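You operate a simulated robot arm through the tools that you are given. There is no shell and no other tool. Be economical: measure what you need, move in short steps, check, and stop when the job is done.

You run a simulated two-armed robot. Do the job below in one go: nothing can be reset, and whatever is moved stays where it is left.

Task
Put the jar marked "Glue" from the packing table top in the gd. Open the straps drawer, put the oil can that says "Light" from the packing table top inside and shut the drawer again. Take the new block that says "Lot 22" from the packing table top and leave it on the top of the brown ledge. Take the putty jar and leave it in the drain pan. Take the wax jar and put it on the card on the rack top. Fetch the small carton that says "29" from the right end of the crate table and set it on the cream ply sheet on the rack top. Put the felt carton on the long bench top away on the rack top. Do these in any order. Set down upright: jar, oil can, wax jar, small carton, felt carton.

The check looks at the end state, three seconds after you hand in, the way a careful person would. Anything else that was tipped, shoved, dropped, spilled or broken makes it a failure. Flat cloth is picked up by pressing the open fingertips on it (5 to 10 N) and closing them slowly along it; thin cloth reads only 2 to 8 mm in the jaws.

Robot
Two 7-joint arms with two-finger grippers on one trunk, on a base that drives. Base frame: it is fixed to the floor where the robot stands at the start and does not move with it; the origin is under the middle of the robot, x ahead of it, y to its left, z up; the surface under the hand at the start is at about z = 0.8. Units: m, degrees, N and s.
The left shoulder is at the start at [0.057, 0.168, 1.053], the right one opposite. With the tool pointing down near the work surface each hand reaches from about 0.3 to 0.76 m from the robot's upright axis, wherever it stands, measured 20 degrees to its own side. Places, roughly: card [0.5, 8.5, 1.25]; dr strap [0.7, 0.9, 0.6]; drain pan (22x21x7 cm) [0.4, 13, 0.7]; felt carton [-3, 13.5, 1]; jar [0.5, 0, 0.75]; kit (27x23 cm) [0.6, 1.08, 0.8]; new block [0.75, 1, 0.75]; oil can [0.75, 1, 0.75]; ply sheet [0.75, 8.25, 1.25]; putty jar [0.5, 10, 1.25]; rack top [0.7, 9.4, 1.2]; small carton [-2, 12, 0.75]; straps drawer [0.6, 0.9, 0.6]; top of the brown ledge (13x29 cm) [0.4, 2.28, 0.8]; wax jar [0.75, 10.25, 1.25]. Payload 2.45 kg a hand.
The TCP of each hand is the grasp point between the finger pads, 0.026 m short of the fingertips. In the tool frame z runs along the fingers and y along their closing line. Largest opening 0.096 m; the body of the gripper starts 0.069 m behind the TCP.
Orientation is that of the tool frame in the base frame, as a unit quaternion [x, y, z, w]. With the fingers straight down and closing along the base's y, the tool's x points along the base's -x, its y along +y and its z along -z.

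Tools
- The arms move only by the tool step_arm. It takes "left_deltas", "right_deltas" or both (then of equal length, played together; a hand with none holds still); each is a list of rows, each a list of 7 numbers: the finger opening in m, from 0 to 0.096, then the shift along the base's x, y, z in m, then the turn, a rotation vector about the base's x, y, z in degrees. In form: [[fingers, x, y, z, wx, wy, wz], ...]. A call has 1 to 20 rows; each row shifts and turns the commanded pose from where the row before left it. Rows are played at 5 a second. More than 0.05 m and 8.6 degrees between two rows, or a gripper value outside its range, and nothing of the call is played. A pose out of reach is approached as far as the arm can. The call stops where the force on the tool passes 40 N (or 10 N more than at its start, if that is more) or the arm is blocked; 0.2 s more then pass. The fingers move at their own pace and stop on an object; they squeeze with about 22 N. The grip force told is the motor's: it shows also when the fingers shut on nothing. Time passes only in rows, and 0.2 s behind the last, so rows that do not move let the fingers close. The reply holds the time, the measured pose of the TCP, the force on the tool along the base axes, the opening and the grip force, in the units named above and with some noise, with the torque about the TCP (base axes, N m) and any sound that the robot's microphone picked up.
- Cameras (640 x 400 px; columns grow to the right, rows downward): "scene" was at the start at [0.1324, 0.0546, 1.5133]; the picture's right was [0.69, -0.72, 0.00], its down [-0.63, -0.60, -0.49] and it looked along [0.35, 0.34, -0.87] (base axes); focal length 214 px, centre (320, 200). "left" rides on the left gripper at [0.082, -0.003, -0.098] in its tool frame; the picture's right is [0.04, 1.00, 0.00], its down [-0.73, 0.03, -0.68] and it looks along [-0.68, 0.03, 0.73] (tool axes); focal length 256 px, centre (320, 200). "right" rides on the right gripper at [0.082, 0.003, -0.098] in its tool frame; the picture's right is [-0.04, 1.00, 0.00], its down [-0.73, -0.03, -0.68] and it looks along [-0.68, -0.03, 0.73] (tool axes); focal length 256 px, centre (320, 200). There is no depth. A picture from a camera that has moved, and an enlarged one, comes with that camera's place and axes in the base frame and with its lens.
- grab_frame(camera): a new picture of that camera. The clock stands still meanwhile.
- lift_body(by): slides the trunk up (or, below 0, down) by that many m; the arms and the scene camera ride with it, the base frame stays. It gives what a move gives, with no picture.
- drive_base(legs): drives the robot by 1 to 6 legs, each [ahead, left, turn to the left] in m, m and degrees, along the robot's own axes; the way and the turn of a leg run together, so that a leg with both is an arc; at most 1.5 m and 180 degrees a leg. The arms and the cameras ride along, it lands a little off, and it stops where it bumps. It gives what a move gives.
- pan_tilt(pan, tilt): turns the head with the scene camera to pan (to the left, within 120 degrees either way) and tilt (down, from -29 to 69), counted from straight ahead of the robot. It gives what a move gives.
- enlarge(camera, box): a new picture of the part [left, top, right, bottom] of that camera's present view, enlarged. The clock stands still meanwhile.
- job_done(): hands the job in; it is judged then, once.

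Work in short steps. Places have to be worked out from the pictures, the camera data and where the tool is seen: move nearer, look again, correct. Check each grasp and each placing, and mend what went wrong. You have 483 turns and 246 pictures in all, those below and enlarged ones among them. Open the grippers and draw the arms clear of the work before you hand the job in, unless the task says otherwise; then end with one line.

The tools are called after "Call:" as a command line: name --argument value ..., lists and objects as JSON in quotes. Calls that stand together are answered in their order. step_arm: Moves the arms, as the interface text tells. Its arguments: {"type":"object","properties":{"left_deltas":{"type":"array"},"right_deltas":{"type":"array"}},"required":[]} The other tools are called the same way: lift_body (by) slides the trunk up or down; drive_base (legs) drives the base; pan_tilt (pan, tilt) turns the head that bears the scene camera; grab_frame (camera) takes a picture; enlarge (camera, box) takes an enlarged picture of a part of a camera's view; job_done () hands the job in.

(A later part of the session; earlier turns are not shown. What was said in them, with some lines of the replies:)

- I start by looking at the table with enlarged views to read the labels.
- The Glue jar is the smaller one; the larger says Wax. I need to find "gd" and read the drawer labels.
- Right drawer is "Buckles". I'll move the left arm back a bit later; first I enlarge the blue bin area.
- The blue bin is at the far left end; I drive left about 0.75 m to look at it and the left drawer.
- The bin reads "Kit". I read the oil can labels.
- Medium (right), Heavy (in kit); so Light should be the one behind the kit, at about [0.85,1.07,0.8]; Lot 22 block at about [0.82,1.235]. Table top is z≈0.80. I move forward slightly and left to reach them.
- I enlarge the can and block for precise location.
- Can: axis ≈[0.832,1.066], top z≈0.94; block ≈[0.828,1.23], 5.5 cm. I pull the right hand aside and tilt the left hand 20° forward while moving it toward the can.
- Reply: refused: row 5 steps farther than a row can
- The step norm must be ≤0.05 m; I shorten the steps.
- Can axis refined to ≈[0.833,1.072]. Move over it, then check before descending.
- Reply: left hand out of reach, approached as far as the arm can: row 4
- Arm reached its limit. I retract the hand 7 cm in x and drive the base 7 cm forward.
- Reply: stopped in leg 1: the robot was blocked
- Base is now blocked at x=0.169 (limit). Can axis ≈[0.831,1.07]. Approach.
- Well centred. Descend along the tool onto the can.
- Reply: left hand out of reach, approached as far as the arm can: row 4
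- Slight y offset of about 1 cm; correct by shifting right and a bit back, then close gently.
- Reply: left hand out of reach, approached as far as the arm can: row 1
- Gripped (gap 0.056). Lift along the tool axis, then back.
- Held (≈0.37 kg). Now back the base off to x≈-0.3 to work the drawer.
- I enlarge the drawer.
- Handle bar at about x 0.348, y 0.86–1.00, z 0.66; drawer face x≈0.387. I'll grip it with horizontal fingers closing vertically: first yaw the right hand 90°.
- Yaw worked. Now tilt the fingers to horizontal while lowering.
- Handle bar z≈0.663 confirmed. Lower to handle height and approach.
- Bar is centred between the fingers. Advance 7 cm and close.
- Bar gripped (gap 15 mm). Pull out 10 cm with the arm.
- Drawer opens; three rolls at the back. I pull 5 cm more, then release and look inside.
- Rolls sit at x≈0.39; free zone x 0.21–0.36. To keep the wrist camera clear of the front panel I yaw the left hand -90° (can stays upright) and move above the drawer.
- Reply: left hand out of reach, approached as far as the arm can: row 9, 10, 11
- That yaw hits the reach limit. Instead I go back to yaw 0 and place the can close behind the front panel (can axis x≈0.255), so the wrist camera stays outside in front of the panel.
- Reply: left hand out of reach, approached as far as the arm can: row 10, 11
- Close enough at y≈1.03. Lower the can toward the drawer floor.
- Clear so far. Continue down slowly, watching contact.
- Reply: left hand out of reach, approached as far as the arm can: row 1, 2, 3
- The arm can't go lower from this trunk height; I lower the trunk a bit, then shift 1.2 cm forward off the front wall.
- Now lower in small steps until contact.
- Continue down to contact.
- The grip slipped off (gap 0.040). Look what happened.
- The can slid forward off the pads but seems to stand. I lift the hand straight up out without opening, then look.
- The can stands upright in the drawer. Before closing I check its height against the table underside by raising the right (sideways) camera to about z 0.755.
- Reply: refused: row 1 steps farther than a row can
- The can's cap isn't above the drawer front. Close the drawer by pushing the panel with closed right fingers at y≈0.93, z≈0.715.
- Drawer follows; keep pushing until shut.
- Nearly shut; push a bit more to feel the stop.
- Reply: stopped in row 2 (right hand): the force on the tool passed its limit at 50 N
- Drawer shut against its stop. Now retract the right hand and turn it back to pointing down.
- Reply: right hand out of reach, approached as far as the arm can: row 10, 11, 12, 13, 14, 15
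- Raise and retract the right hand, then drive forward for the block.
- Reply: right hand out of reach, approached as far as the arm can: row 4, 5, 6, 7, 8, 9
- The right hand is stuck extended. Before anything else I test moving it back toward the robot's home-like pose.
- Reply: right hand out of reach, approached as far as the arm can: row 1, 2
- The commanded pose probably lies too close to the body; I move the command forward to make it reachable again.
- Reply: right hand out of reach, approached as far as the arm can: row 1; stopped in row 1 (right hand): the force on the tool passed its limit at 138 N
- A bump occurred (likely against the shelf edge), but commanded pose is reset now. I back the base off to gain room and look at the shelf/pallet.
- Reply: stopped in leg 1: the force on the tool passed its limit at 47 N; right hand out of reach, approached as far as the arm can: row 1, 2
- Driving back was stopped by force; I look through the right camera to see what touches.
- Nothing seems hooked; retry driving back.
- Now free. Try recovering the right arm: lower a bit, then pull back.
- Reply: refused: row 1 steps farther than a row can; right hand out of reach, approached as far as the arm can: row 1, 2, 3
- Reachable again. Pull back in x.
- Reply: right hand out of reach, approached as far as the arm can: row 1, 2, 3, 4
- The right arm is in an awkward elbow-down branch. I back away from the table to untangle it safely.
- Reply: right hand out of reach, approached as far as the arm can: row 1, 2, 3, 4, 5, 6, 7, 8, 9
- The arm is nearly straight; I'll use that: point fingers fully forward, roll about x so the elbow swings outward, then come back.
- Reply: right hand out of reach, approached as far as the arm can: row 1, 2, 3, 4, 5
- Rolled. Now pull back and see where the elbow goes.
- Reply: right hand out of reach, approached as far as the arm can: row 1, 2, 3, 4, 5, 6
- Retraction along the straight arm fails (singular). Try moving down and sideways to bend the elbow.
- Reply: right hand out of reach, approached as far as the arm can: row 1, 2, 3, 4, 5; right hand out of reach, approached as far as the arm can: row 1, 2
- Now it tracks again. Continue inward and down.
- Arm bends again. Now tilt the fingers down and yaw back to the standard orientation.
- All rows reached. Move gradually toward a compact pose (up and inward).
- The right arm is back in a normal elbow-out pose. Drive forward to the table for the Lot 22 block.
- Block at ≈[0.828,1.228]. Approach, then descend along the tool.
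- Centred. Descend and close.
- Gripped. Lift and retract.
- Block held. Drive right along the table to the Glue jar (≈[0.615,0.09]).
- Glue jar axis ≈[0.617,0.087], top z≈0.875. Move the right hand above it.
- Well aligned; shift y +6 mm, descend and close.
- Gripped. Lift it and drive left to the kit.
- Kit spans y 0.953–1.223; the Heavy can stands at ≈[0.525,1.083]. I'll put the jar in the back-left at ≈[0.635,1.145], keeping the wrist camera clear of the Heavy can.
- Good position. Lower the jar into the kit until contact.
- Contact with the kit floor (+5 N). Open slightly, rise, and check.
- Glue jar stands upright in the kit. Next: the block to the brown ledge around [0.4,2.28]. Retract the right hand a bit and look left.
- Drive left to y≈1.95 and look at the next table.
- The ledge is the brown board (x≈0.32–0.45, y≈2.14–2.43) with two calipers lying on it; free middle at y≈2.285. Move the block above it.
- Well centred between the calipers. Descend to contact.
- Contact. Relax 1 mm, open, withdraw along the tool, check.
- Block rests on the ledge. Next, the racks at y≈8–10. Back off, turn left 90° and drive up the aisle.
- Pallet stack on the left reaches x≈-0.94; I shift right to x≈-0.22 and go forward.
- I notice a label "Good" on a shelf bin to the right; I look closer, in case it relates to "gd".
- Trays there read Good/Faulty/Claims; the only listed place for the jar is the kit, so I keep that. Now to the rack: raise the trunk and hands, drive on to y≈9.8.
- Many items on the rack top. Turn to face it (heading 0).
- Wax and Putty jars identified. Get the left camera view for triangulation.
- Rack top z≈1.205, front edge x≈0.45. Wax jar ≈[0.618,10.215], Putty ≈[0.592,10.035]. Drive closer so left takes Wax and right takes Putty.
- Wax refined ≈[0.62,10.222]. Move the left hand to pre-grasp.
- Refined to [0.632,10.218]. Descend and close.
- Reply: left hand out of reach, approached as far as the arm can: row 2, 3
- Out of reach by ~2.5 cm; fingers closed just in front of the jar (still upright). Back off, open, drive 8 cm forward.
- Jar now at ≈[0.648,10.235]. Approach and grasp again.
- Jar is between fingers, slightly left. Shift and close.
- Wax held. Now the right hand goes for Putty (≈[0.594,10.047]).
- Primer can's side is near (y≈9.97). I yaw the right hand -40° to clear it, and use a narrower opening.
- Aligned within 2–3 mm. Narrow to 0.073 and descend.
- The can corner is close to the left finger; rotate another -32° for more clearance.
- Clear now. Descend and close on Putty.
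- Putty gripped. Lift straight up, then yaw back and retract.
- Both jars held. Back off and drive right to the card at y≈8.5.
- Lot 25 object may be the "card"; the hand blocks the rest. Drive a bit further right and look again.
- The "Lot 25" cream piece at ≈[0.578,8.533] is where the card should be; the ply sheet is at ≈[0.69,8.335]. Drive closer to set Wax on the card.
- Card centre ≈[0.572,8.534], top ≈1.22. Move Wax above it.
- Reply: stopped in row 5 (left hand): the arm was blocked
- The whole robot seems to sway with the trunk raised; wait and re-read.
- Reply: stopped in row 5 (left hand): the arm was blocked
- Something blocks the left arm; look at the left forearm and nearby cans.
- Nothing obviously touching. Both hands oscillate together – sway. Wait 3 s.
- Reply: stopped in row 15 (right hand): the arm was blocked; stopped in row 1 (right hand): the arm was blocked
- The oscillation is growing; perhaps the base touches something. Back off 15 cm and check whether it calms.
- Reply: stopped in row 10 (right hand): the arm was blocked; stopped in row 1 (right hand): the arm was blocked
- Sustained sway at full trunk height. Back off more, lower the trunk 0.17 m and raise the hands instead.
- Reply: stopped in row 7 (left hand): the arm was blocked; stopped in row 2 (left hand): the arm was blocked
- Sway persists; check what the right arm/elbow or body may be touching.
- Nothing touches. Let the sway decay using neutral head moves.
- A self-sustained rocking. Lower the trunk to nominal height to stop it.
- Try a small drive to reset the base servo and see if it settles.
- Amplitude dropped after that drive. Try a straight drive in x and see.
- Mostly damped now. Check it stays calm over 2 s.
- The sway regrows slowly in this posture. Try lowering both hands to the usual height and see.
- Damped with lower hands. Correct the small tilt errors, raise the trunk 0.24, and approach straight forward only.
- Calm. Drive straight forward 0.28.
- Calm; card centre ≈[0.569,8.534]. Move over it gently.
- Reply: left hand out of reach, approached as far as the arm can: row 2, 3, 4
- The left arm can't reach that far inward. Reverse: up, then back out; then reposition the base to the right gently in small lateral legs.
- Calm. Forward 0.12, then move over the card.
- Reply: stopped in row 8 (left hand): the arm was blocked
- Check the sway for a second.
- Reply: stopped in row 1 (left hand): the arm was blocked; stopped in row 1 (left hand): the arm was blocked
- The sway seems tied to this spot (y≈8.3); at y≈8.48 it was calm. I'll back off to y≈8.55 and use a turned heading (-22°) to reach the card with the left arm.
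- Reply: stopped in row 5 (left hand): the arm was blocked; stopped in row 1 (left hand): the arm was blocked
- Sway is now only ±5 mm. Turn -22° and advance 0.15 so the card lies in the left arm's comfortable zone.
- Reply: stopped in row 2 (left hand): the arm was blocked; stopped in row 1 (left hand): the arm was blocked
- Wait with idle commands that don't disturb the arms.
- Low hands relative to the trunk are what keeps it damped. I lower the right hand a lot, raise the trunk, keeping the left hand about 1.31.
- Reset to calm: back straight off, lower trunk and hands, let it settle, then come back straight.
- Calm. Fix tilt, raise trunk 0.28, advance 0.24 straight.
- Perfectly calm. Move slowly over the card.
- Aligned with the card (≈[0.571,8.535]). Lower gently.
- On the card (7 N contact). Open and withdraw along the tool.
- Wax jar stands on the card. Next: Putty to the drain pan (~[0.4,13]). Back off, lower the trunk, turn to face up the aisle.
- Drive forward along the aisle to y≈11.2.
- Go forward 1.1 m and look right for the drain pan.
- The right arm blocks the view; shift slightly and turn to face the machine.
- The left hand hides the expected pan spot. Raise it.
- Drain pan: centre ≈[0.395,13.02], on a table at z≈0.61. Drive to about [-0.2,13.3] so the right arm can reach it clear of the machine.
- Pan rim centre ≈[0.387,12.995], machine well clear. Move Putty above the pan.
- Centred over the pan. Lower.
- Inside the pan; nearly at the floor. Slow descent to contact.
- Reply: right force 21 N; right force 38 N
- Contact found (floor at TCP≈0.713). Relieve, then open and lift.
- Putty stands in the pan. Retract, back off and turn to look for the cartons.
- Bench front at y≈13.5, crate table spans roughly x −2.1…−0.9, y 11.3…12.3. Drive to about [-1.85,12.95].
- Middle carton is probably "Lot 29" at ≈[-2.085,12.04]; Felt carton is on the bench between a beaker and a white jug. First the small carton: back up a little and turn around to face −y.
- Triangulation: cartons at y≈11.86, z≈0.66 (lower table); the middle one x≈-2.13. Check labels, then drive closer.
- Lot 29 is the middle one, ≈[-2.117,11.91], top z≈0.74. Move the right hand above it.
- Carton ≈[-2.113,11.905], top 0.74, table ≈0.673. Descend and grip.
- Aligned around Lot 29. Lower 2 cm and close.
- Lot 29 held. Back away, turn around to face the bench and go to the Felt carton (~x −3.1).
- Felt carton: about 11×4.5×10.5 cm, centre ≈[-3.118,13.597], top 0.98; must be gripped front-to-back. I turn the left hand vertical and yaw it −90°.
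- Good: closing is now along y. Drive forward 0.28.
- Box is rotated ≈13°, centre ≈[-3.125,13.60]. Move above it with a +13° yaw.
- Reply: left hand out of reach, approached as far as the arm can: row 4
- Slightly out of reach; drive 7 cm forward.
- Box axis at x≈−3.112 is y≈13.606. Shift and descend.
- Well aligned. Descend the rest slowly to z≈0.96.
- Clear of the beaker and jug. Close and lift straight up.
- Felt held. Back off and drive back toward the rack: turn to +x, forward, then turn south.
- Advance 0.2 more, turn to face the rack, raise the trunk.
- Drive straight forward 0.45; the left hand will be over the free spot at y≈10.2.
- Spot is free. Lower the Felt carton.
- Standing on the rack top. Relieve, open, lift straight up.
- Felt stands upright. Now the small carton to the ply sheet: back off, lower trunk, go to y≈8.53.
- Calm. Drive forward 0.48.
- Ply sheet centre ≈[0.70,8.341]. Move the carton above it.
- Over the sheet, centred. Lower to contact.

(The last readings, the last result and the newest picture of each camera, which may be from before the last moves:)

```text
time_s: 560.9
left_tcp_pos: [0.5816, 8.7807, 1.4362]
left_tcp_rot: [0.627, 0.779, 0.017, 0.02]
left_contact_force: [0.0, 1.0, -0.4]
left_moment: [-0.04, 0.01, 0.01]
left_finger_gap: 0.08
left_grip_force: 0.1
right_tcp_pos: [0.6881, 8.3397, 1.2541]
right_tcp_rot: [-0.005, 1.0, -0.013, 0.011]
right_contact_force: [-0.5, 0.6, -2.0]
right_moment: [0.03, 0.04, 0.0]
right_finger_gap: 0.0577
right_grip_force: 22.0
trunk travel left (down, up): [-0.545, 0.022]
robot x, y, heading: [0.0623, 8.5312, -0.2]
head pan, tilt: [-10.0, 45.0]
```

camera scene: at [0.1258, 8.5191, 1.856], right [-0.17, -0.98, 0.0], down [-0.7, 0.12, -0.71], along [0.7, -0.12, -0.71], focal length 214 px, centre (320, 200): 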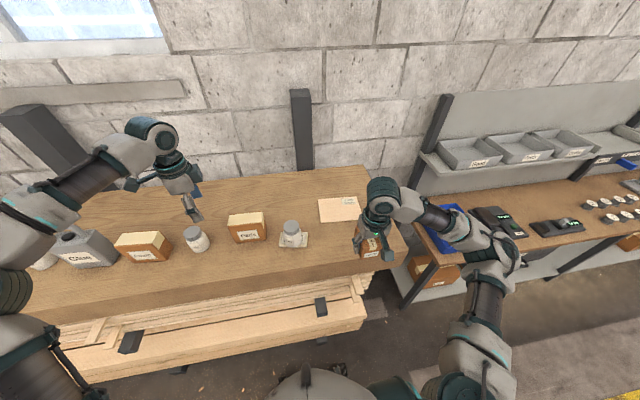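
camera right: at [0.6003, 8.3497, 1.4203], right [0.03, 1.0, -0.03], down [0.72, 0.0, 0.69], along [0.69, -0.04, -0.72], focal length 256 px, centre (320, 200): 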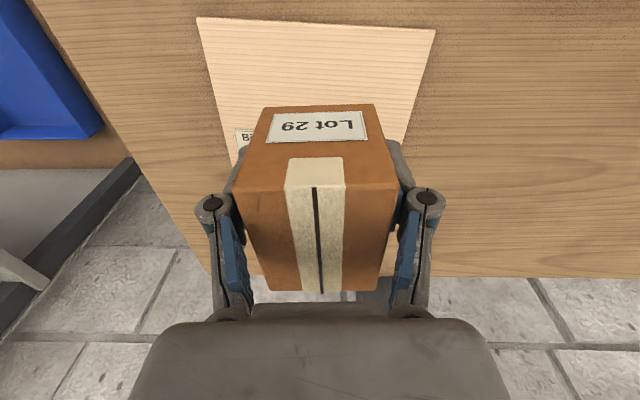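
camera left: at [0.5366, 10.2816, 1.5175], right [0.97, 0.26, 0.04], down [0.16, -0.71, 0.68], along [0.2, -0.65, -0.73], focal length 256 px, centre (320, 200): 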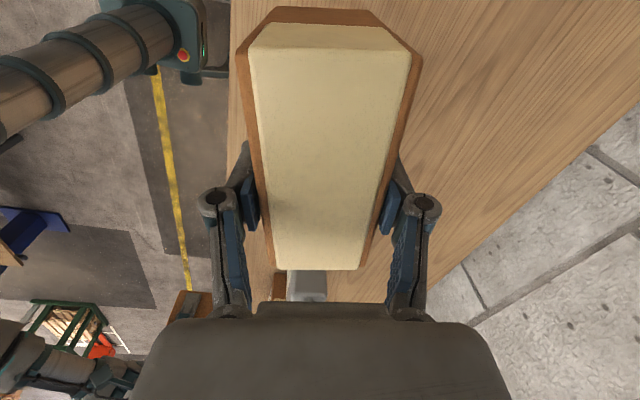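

Call:
step_arm --right_deltas '[[0.035, 0, 0, -0.002, 0, 0, 0], [0.035, 0, 0, -0.002, 0, 0, 0], [0.035, 0, 0, 0, 0, 0, 0]]'

Call:
step_arm --right_deltas '[[0.035, 0, 0, -0.002, 0, 0, 0], [0.035, 0, 0, -0.002, 0, 0, 0], [0.035, 0, 0, 0, 0, 0, 0]]'

```text
time_s: 561.6
left_tcp_pos: [0.5805, 8.7789, 1.4362]
left_tcp_rot: [0.626, 0.779, 0.018, 0.02]
left_contact_force: [0.5, 0.2, -0.4]
left_moment: [0.02, -0.01, -0.01]
left_finger_gap: 0.08
left_grip_force: 0.1
right_tcp_pos: [0.6894, 8.341, 1.2523]
right_tcp_rot: [-0.005, 1.0, -0.014, 0.009]
right_contact_force: [-0.2, 0.6, -2.1]
right_moment: [-0.01, 0.03, 0.02]
right_finger_gap: 0.0574
right_grip_force: 21.7
trunk travel left (down, up): [-0.545, 0.022]
robot x, y, heading: [0.0623, 8.5334, 0.2]
head pan, tilt: [-10.0, 45.0]
```

```text
time_s: 562.5
left_tcp_pos: [0.5827, 8.78, 1.4361]
left_tcp_rot: [0.627, 0.778, 0.018, 0.019]
left_contact_force: [-0.8, -1.0, 0.4]
left_moment: [0.01, 0.0, 0.01]
left_finger_gap: 0.08
left_grip_force: 0.0
right_tcp_pos: [0.6889, 8.3406, 1.2467]
right_tcp_rot: [-0.005, 1.0, -0.014, 0.009]
right_contact_force: [0.5, -0.8, -3.1]
right_moment: [0.01, 0.04, 0.0]
right_finger_gap: 0.0577
right_grip_force: 21.7
trunk travel left (down, up): [-0.545, 0.022]
robot x, y, heading: [0.0601, 8.5355, 0.1]
head pan, tilt: [-10.0, 45.0]
```

Call:
step_arm --right_deltas '[[0.035, 0, 0, -0.002, 0, 0, 0], [0.035, 0, 0, -0.002, 0, 0, 0], [0.035, 0, 0, 0, 0, 0, 0]]'

Call:
step_arm --right_deltas '[[0.035, 0, 0, -0.002, 0, 0, 0], [0.035, 0, 0, 0, 0, 0, 0]]'

Call:
enlarge --camera "scene" --box '[270, 150, 430, 260]'

```text
time_s: 563.2
left_tcp_pos: [0.5816, 8.7801, 1.4366]
left_tcp_rot: [0.626, 0.779, 0.017, 0.021]
left_contact_force: [-0.2, 0.1, 0.7]
left_moment: [0.01, 0.0, -0.04]
left_finger_gap: 0.08
left_grip_force: 0.1
right_tcp_pos: [0.6877, 8.3422, 1.2435]
right_tcp_rot: [-0.005, 1.0, -0.014, 0.01]
right_contact_force: [0.1, 0.7, -3.3]
right_moment: [0.04, -0.01, 0.02]
right_finger_gap: 0.0577
right_grip_force: 22.1
trunk travel left (down, up): [-0.545, 0.022]
robot x, y, heading: [0.0631, 8.5344, 0.2]
head pan, tilt: [-10.0, 45.0]
```

```text
time_s: 563.9
left_tcp_pos: [0.5816, 8.7811, 1.4359]
left_tcp_rot: [0.627, 0.778, 0.018, 0.02]
left_contact_force: [1.0, 0.2, 0.8]
left_moment: [0.01, 0.01, -0.01]
left_finger_gap: 0.0799
left_grip_force: 0.0
right_tcp_pos: [0.6892, 8.3407, 1.2408]
right_tcp_rot: [-0.005, 1.0, -0.014, 0.009]
right_contact_force: [0.7, -0.3, -2.5]
right_moment: [-0.02, 0.01, -0.01]
right_finger_gap: 0.0577
right_grip_force: 22.2
trunk travel left (down, up): [-0.545, 0.022]
robot x, y, heading: [0.0613, 8.5323, -0.2]
head pan, tilt: [-10.0, 45.0]
```

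```text
3.64 times, centred on (350, 205) of scene
camera zoom: at [0.1314, 8.5205, 1.8558], right [-0.17, -0.98, 0.0], down [-0.7, 0.12, -0.7], along [0.69, -0.12, -0.71], focal length 780 px, centre (211, 182)
```

zoom: 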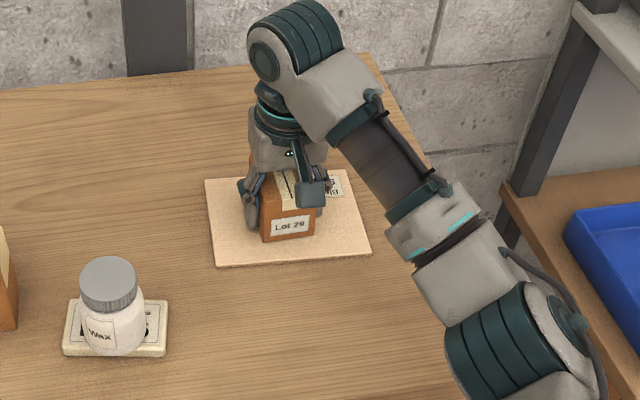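

Call:
step_arm --right_deltas '[[0.035, 0, 0, -0.002, 0, 0, 0], [0.035, 0, 0, -0.002, 0, 0, 0], [0.035, 0, 0, 0, 0, 0, 0]]'

Call:
step_arm --right_deltas '[[0.035, 0, 0, -0.002, 0, 0, 0], [0.035, 0, 0, 0, 0, 0, 0]]'

```text
time_s: 564.6
left_tcp_pos: [0.5809, 8.781, 1.4355]
left_tcp_rot: [0.627, 0.779, 0.018, 0.019]
left_contact_force: [-0.2, -0.3, 0.2]
left_moment: [0.04, 0.03, 0.0]
left_finger_gap: 0.0799
left_grip_force: 0.0
right_tcp_pos: [0.6885, 8.3403, 1.2383]
right_tcp_rot: [-0.005, 1.0, -0.014, 0.011]
right_contact_force: [3.8, -2.1, 11.7]
right_moment: [0.4, -0.43, -0.1]
right_finger_gap: 0.058
right_grip_force: 22.1
trunk travel left (down, up): [-0.545, 0.022]
robot x, y, heading: [0.0672, 8.5322, -0.3]
head pan, tilt: [-10.0, 45.0]
```

```text
time_s: 565.2
left_tcp_pos: [0.5786, 8.78, 1.4366]
left_tcp_rot: [0.627, 0.779, 0.017, 0.02]
left_contact_force: [-0.6, -0.4, 0.2]
left_moment: [0.02, 0.02, -0.01]
left_finger_gap: 0.0802
left_grip_force: 0.0
right_tcp_pos: [0.6883, 8.341, 1.2362]
right_tcp_rot: [-0.005, 1.0, -0.013, 0.011]
right_contact_force: [3.9, -2.6, 17.4]
right_moment: [0.3, -0.06, -0.01]
right_finger_gap: 0.058
right_grip_force: 21.7
trunk travel left (down, up): [-0.545, 0.022]
robot x, y, heading: [0.0638, 8.5338, 0.1]
head pan, tilt: [-10.0, 45.0]
```

Contact. Relieve, open and lift.

Call:
step_arm --right_deltas '[[0.035, 0, 0, 0.003, 0, 0, 0], [0.06, 0, 0, 0, 0, 0, 0], [0.08, 0, 0, 0, 0, 0, 0], [0.08, 0, 0, 0, 0, 0, 0], [0.08, 0, 0, 0.025, 0, 0, 0], [0.08, 0, 0, 0.035, 0, 0, 0], [0.08, 0, 0, 0.035, 0, 0, 0], [0.08, -0.03, 0, 0.03, 0, 0, 0], [0.08, -0.04, 0, 0, 0, 0, 0], [0.08, -0.04, 0, 0, 0, 0, 0], [0.08, -0.04, -0.01, 0, 0, 0, 0], [0.08, -0.04, -0.01, 0, 0, 0, 0]]'

Call:
enlarge --camera "scene" --box '[210, 140, 410, 270]'

Call:
grab_frame --camera "right"

```text
time_s: 567.9
left_tcp_pos: [0.5768, 8.7779, 1.4368]
left_tcp_rot: [0.626, 0.78, 0.018, 0.02]
left_contact_force: [-0.8, 0.4, -0.1]
left_moment: [0.02, -0.04, 0.01]
left_finger_gap: 0.0802
left_grip_force: 0.0
right_tcp_pos: [0.4953, 8.3187, 1.3639]
right_tcp_rot: [-0.005, 1.0, -0.013, 0.011]
right_contact_force: [0.1, 0.0, 0.3]
right_moment: [0.03, -0.03, 0.0]
right_finger_gap: 0.0801
right_grip_force: 0.2
trunk travel left (down, up): [-0.545, 0.022]
robot x, y, heading: [0.0678, 8.5348, -0.1]
head pan, tilt: [-10.0, 45.0]
```

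```text
3.08 times, centred on (310, 205) of scene
camera zoom: at [0.1262, 8.5181, 1.856], right [-0.17, -0.98, 0.0], down [-0.7, 0.12, -0.71], along [0.69, -0.12, -0.71], focal length 660 px, centre (351, 185)
```

zoom: 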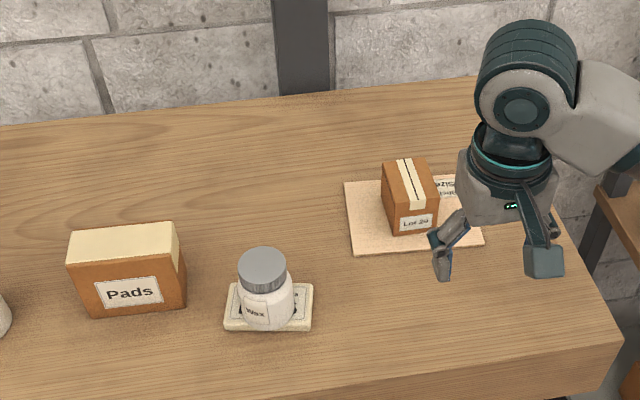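

```text
40 pictures are left
camera right: at [0.4113, 8.3252, 1.4601], right [0.03, 1.0, -0.03], down [0.72, 0.0, 0.69], along [0.69, -0.04, -0.72], focal length 256 px, centre (320, 200)
```

right: 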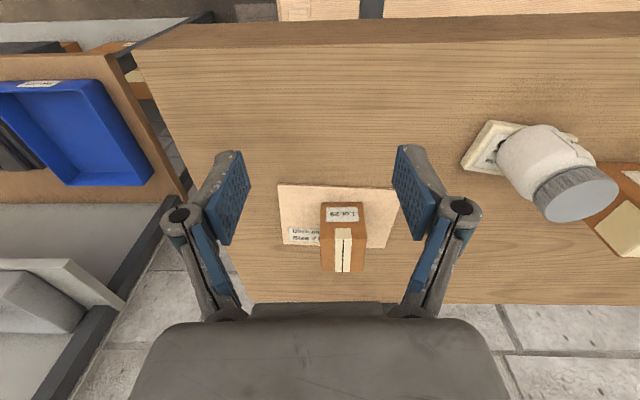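

Carton stands on the ply sheet, Wax on the card. Back off, open grippers fully and hand in.

Call:
drive_base --legs '[[-0.45, 0, 0]]'

Call:
lift_body --by -0.25

Call:
step_arm --left_deltas '[[0.096, 0, 0, 0, 0, 0, 0], [0.096, 0, 0, 0, 0, 0, 0]]' --right_deltas '[[0.096, 0, 0, 0, 0, 0, 0], [0.096, 0, 0, 0, 0, 0, 0]]'

Call:
pan_tilt --pan 15 --tilt 25

Call:
grab_frame --camera "scene"

```text
time_s: 570.6
left_tcp_pos: [0.1327, 8.7793, 1.434]
left_tcp_rot: [0.627, 0.778, 0.017, 0.019]
left_contact_force: [0.7, -0.3, -1.3]
left_moment: [0.02, 0.01, 0.01]
left_finger_gap: 0.0798
left_grip_force: 0.2
right_tcp_pos: [0.0481, 8.3213, 1.3619]
right_tcp_rot: [-0.004, 1.0, -0.014, 0.009]
right_contact_force: [-0.6, 0.2, -0.6]
right_moment: [0.0, 0.02, -0.01]
right_finger_gap: 0.08
right_grip_force: 0.1
trunk travel left (down, up): [-0.545, 0.022]
robot x, y, heading: [-0.3886, 8.5334, -0.1]
head pan, tilt: [-10.0, 45.0]
```

```text
time_s: 573.1
left_tcp_pos: [0.1255, 8.7796, 1.1888]
left_tcp_rot: [0.628, 0.778, 0.018, 0.022]
left_contact_force: [0.1, -0.5, 0.4]
left_moment: [-0.02, -0.02, 0.04]
left_finger_gap: 0.0799
left_grip_force: 0.0
right_tcp_pos: [0.0401, 8.3195, 1.1146]
right_tcp_rot: [-0.003, 1.0, -0.013, 0.012]
right_contact_force: [-0.7, 0.7, 0.2]
right_moment: [-0.06, -0.02, -0.02]
right_finger_gap: 0.08
right_grip_force: 0.1
trunk travel left (down, up): [-0.295, 0.272]
robot x, y, heading: [-0.3891, 8.5354, -0.3]
head pan, tilt: [-10.0, 45.0]
```

```text
time_s: 573.8
left_tcp_pos: [0.126, 8.7794, 1.1885]
left_tcp_rot: [0.628, 0.778, 0.019, 0.021]
left_contact_force: [0.1, 0.0, -0.3]
left_moment: [-0.03, -0.03, 0.0]
left_finger_gap: 0.0961
left_grip_force: 0.0
right_tcp_pos: [0.0419, 8.3197, 1.1164]
right_tcp_rot: [-0.004, 1.0, -0.013, 0.012]
right_contact_force: [-0.3, -0.3, 1.3]
right_moment: [0.0, 0.01, 0.03]
right_finger_gap: 0.0961
right_grip_force: 0.1
trunk travel left (down, up): [-0.295, 0.272]
robot x, y, heading: [-0.3872, 8.5317, -0.4]
head pan, tilt: [-10.0, 45.0]
```

```text
time_s: 574.6
left_tcp_pos: [0.1264, 8.7804, 1.188]
left_tcp_rot: [0.628, 0.778, 0.019, 0.021]
left_contact_force: [-0.8, -1.0, 0.1]
left_moment: [0.01, -0.01, 0.0]
left_finger_gap: 0.0963
left_grip_force: 0.1
right_tcp_pos: [0.0413, 8.3194, 1.1138]
right_tcp_rot: [-0.004, 1.0, -0.013, 0.012]
right_contact_force: [0.6, -0.3, -0.5]
right_moment: [-0.01, 0.02, -0.02]
right_finger_gap: 0.0959
right_grip_force: 0.1
trunk travel left (down, up): [-0.295, 0.272]
robot x, y, heading: [-0.3892, 8.5328, 0.0]
head pan, tilt: [15.0, 25.0]
```

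```text
39 pictures are left
camera scene: at [-0.2624, 8.558, 1.6363], right [0.25, -0.97, 0.0], down [-0.41, -0.11, -0.9], along [0.87, 0.23, -0.43], focal length 214 px, centre (320, 200)
```

scene: 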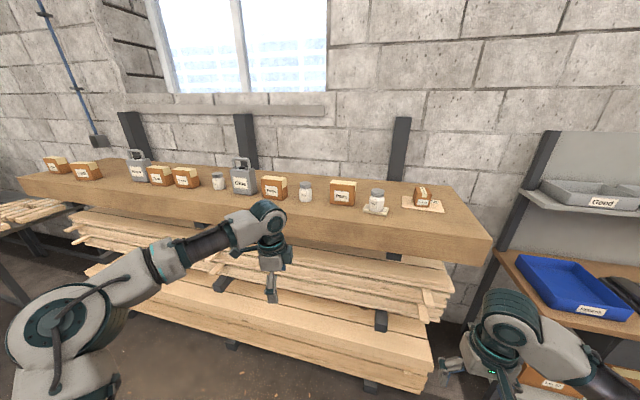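

One last check of the blue tray's label here, for the "gd" question.

Call:
enlarge --camera "scene" --box '[500, 160, 640, 340]'

```text
2.22 times, centred on (570, 250) of scene
camera zoom: at [-0.2624, 8.558, 1.6363], right [0.25, -0.97, 0.0], down [-0.41, -0.11, -0.9], along [0.87, 0.23, -0.43], focal length 477 px, centre (-236, 89)
```

zoom: 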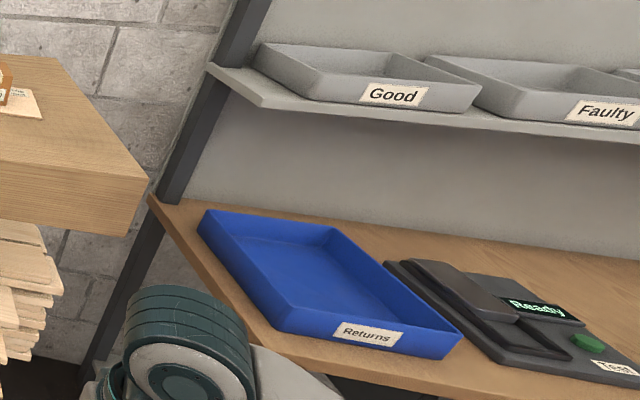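

Nothing is labelled "gd"; the kit is the only listed place that fits the jar. Everything is placed and the arms are clear, so I hand in.

Call:
job_done

```text
The job is handed in.
```

I finished all seven placements and handed the job in, but two rest on my own judgement. Nothing is labelled "gd", so I put the Glue jar in the Kit tray, the only listed place left for it. I took the can behind the kit as "Light" because the other two read "Medium" and "Heavy"; I never read its own label. The right hand also hit something hard once beside the packing-table shelf (138 N), and nothing looked moved in later pictures.
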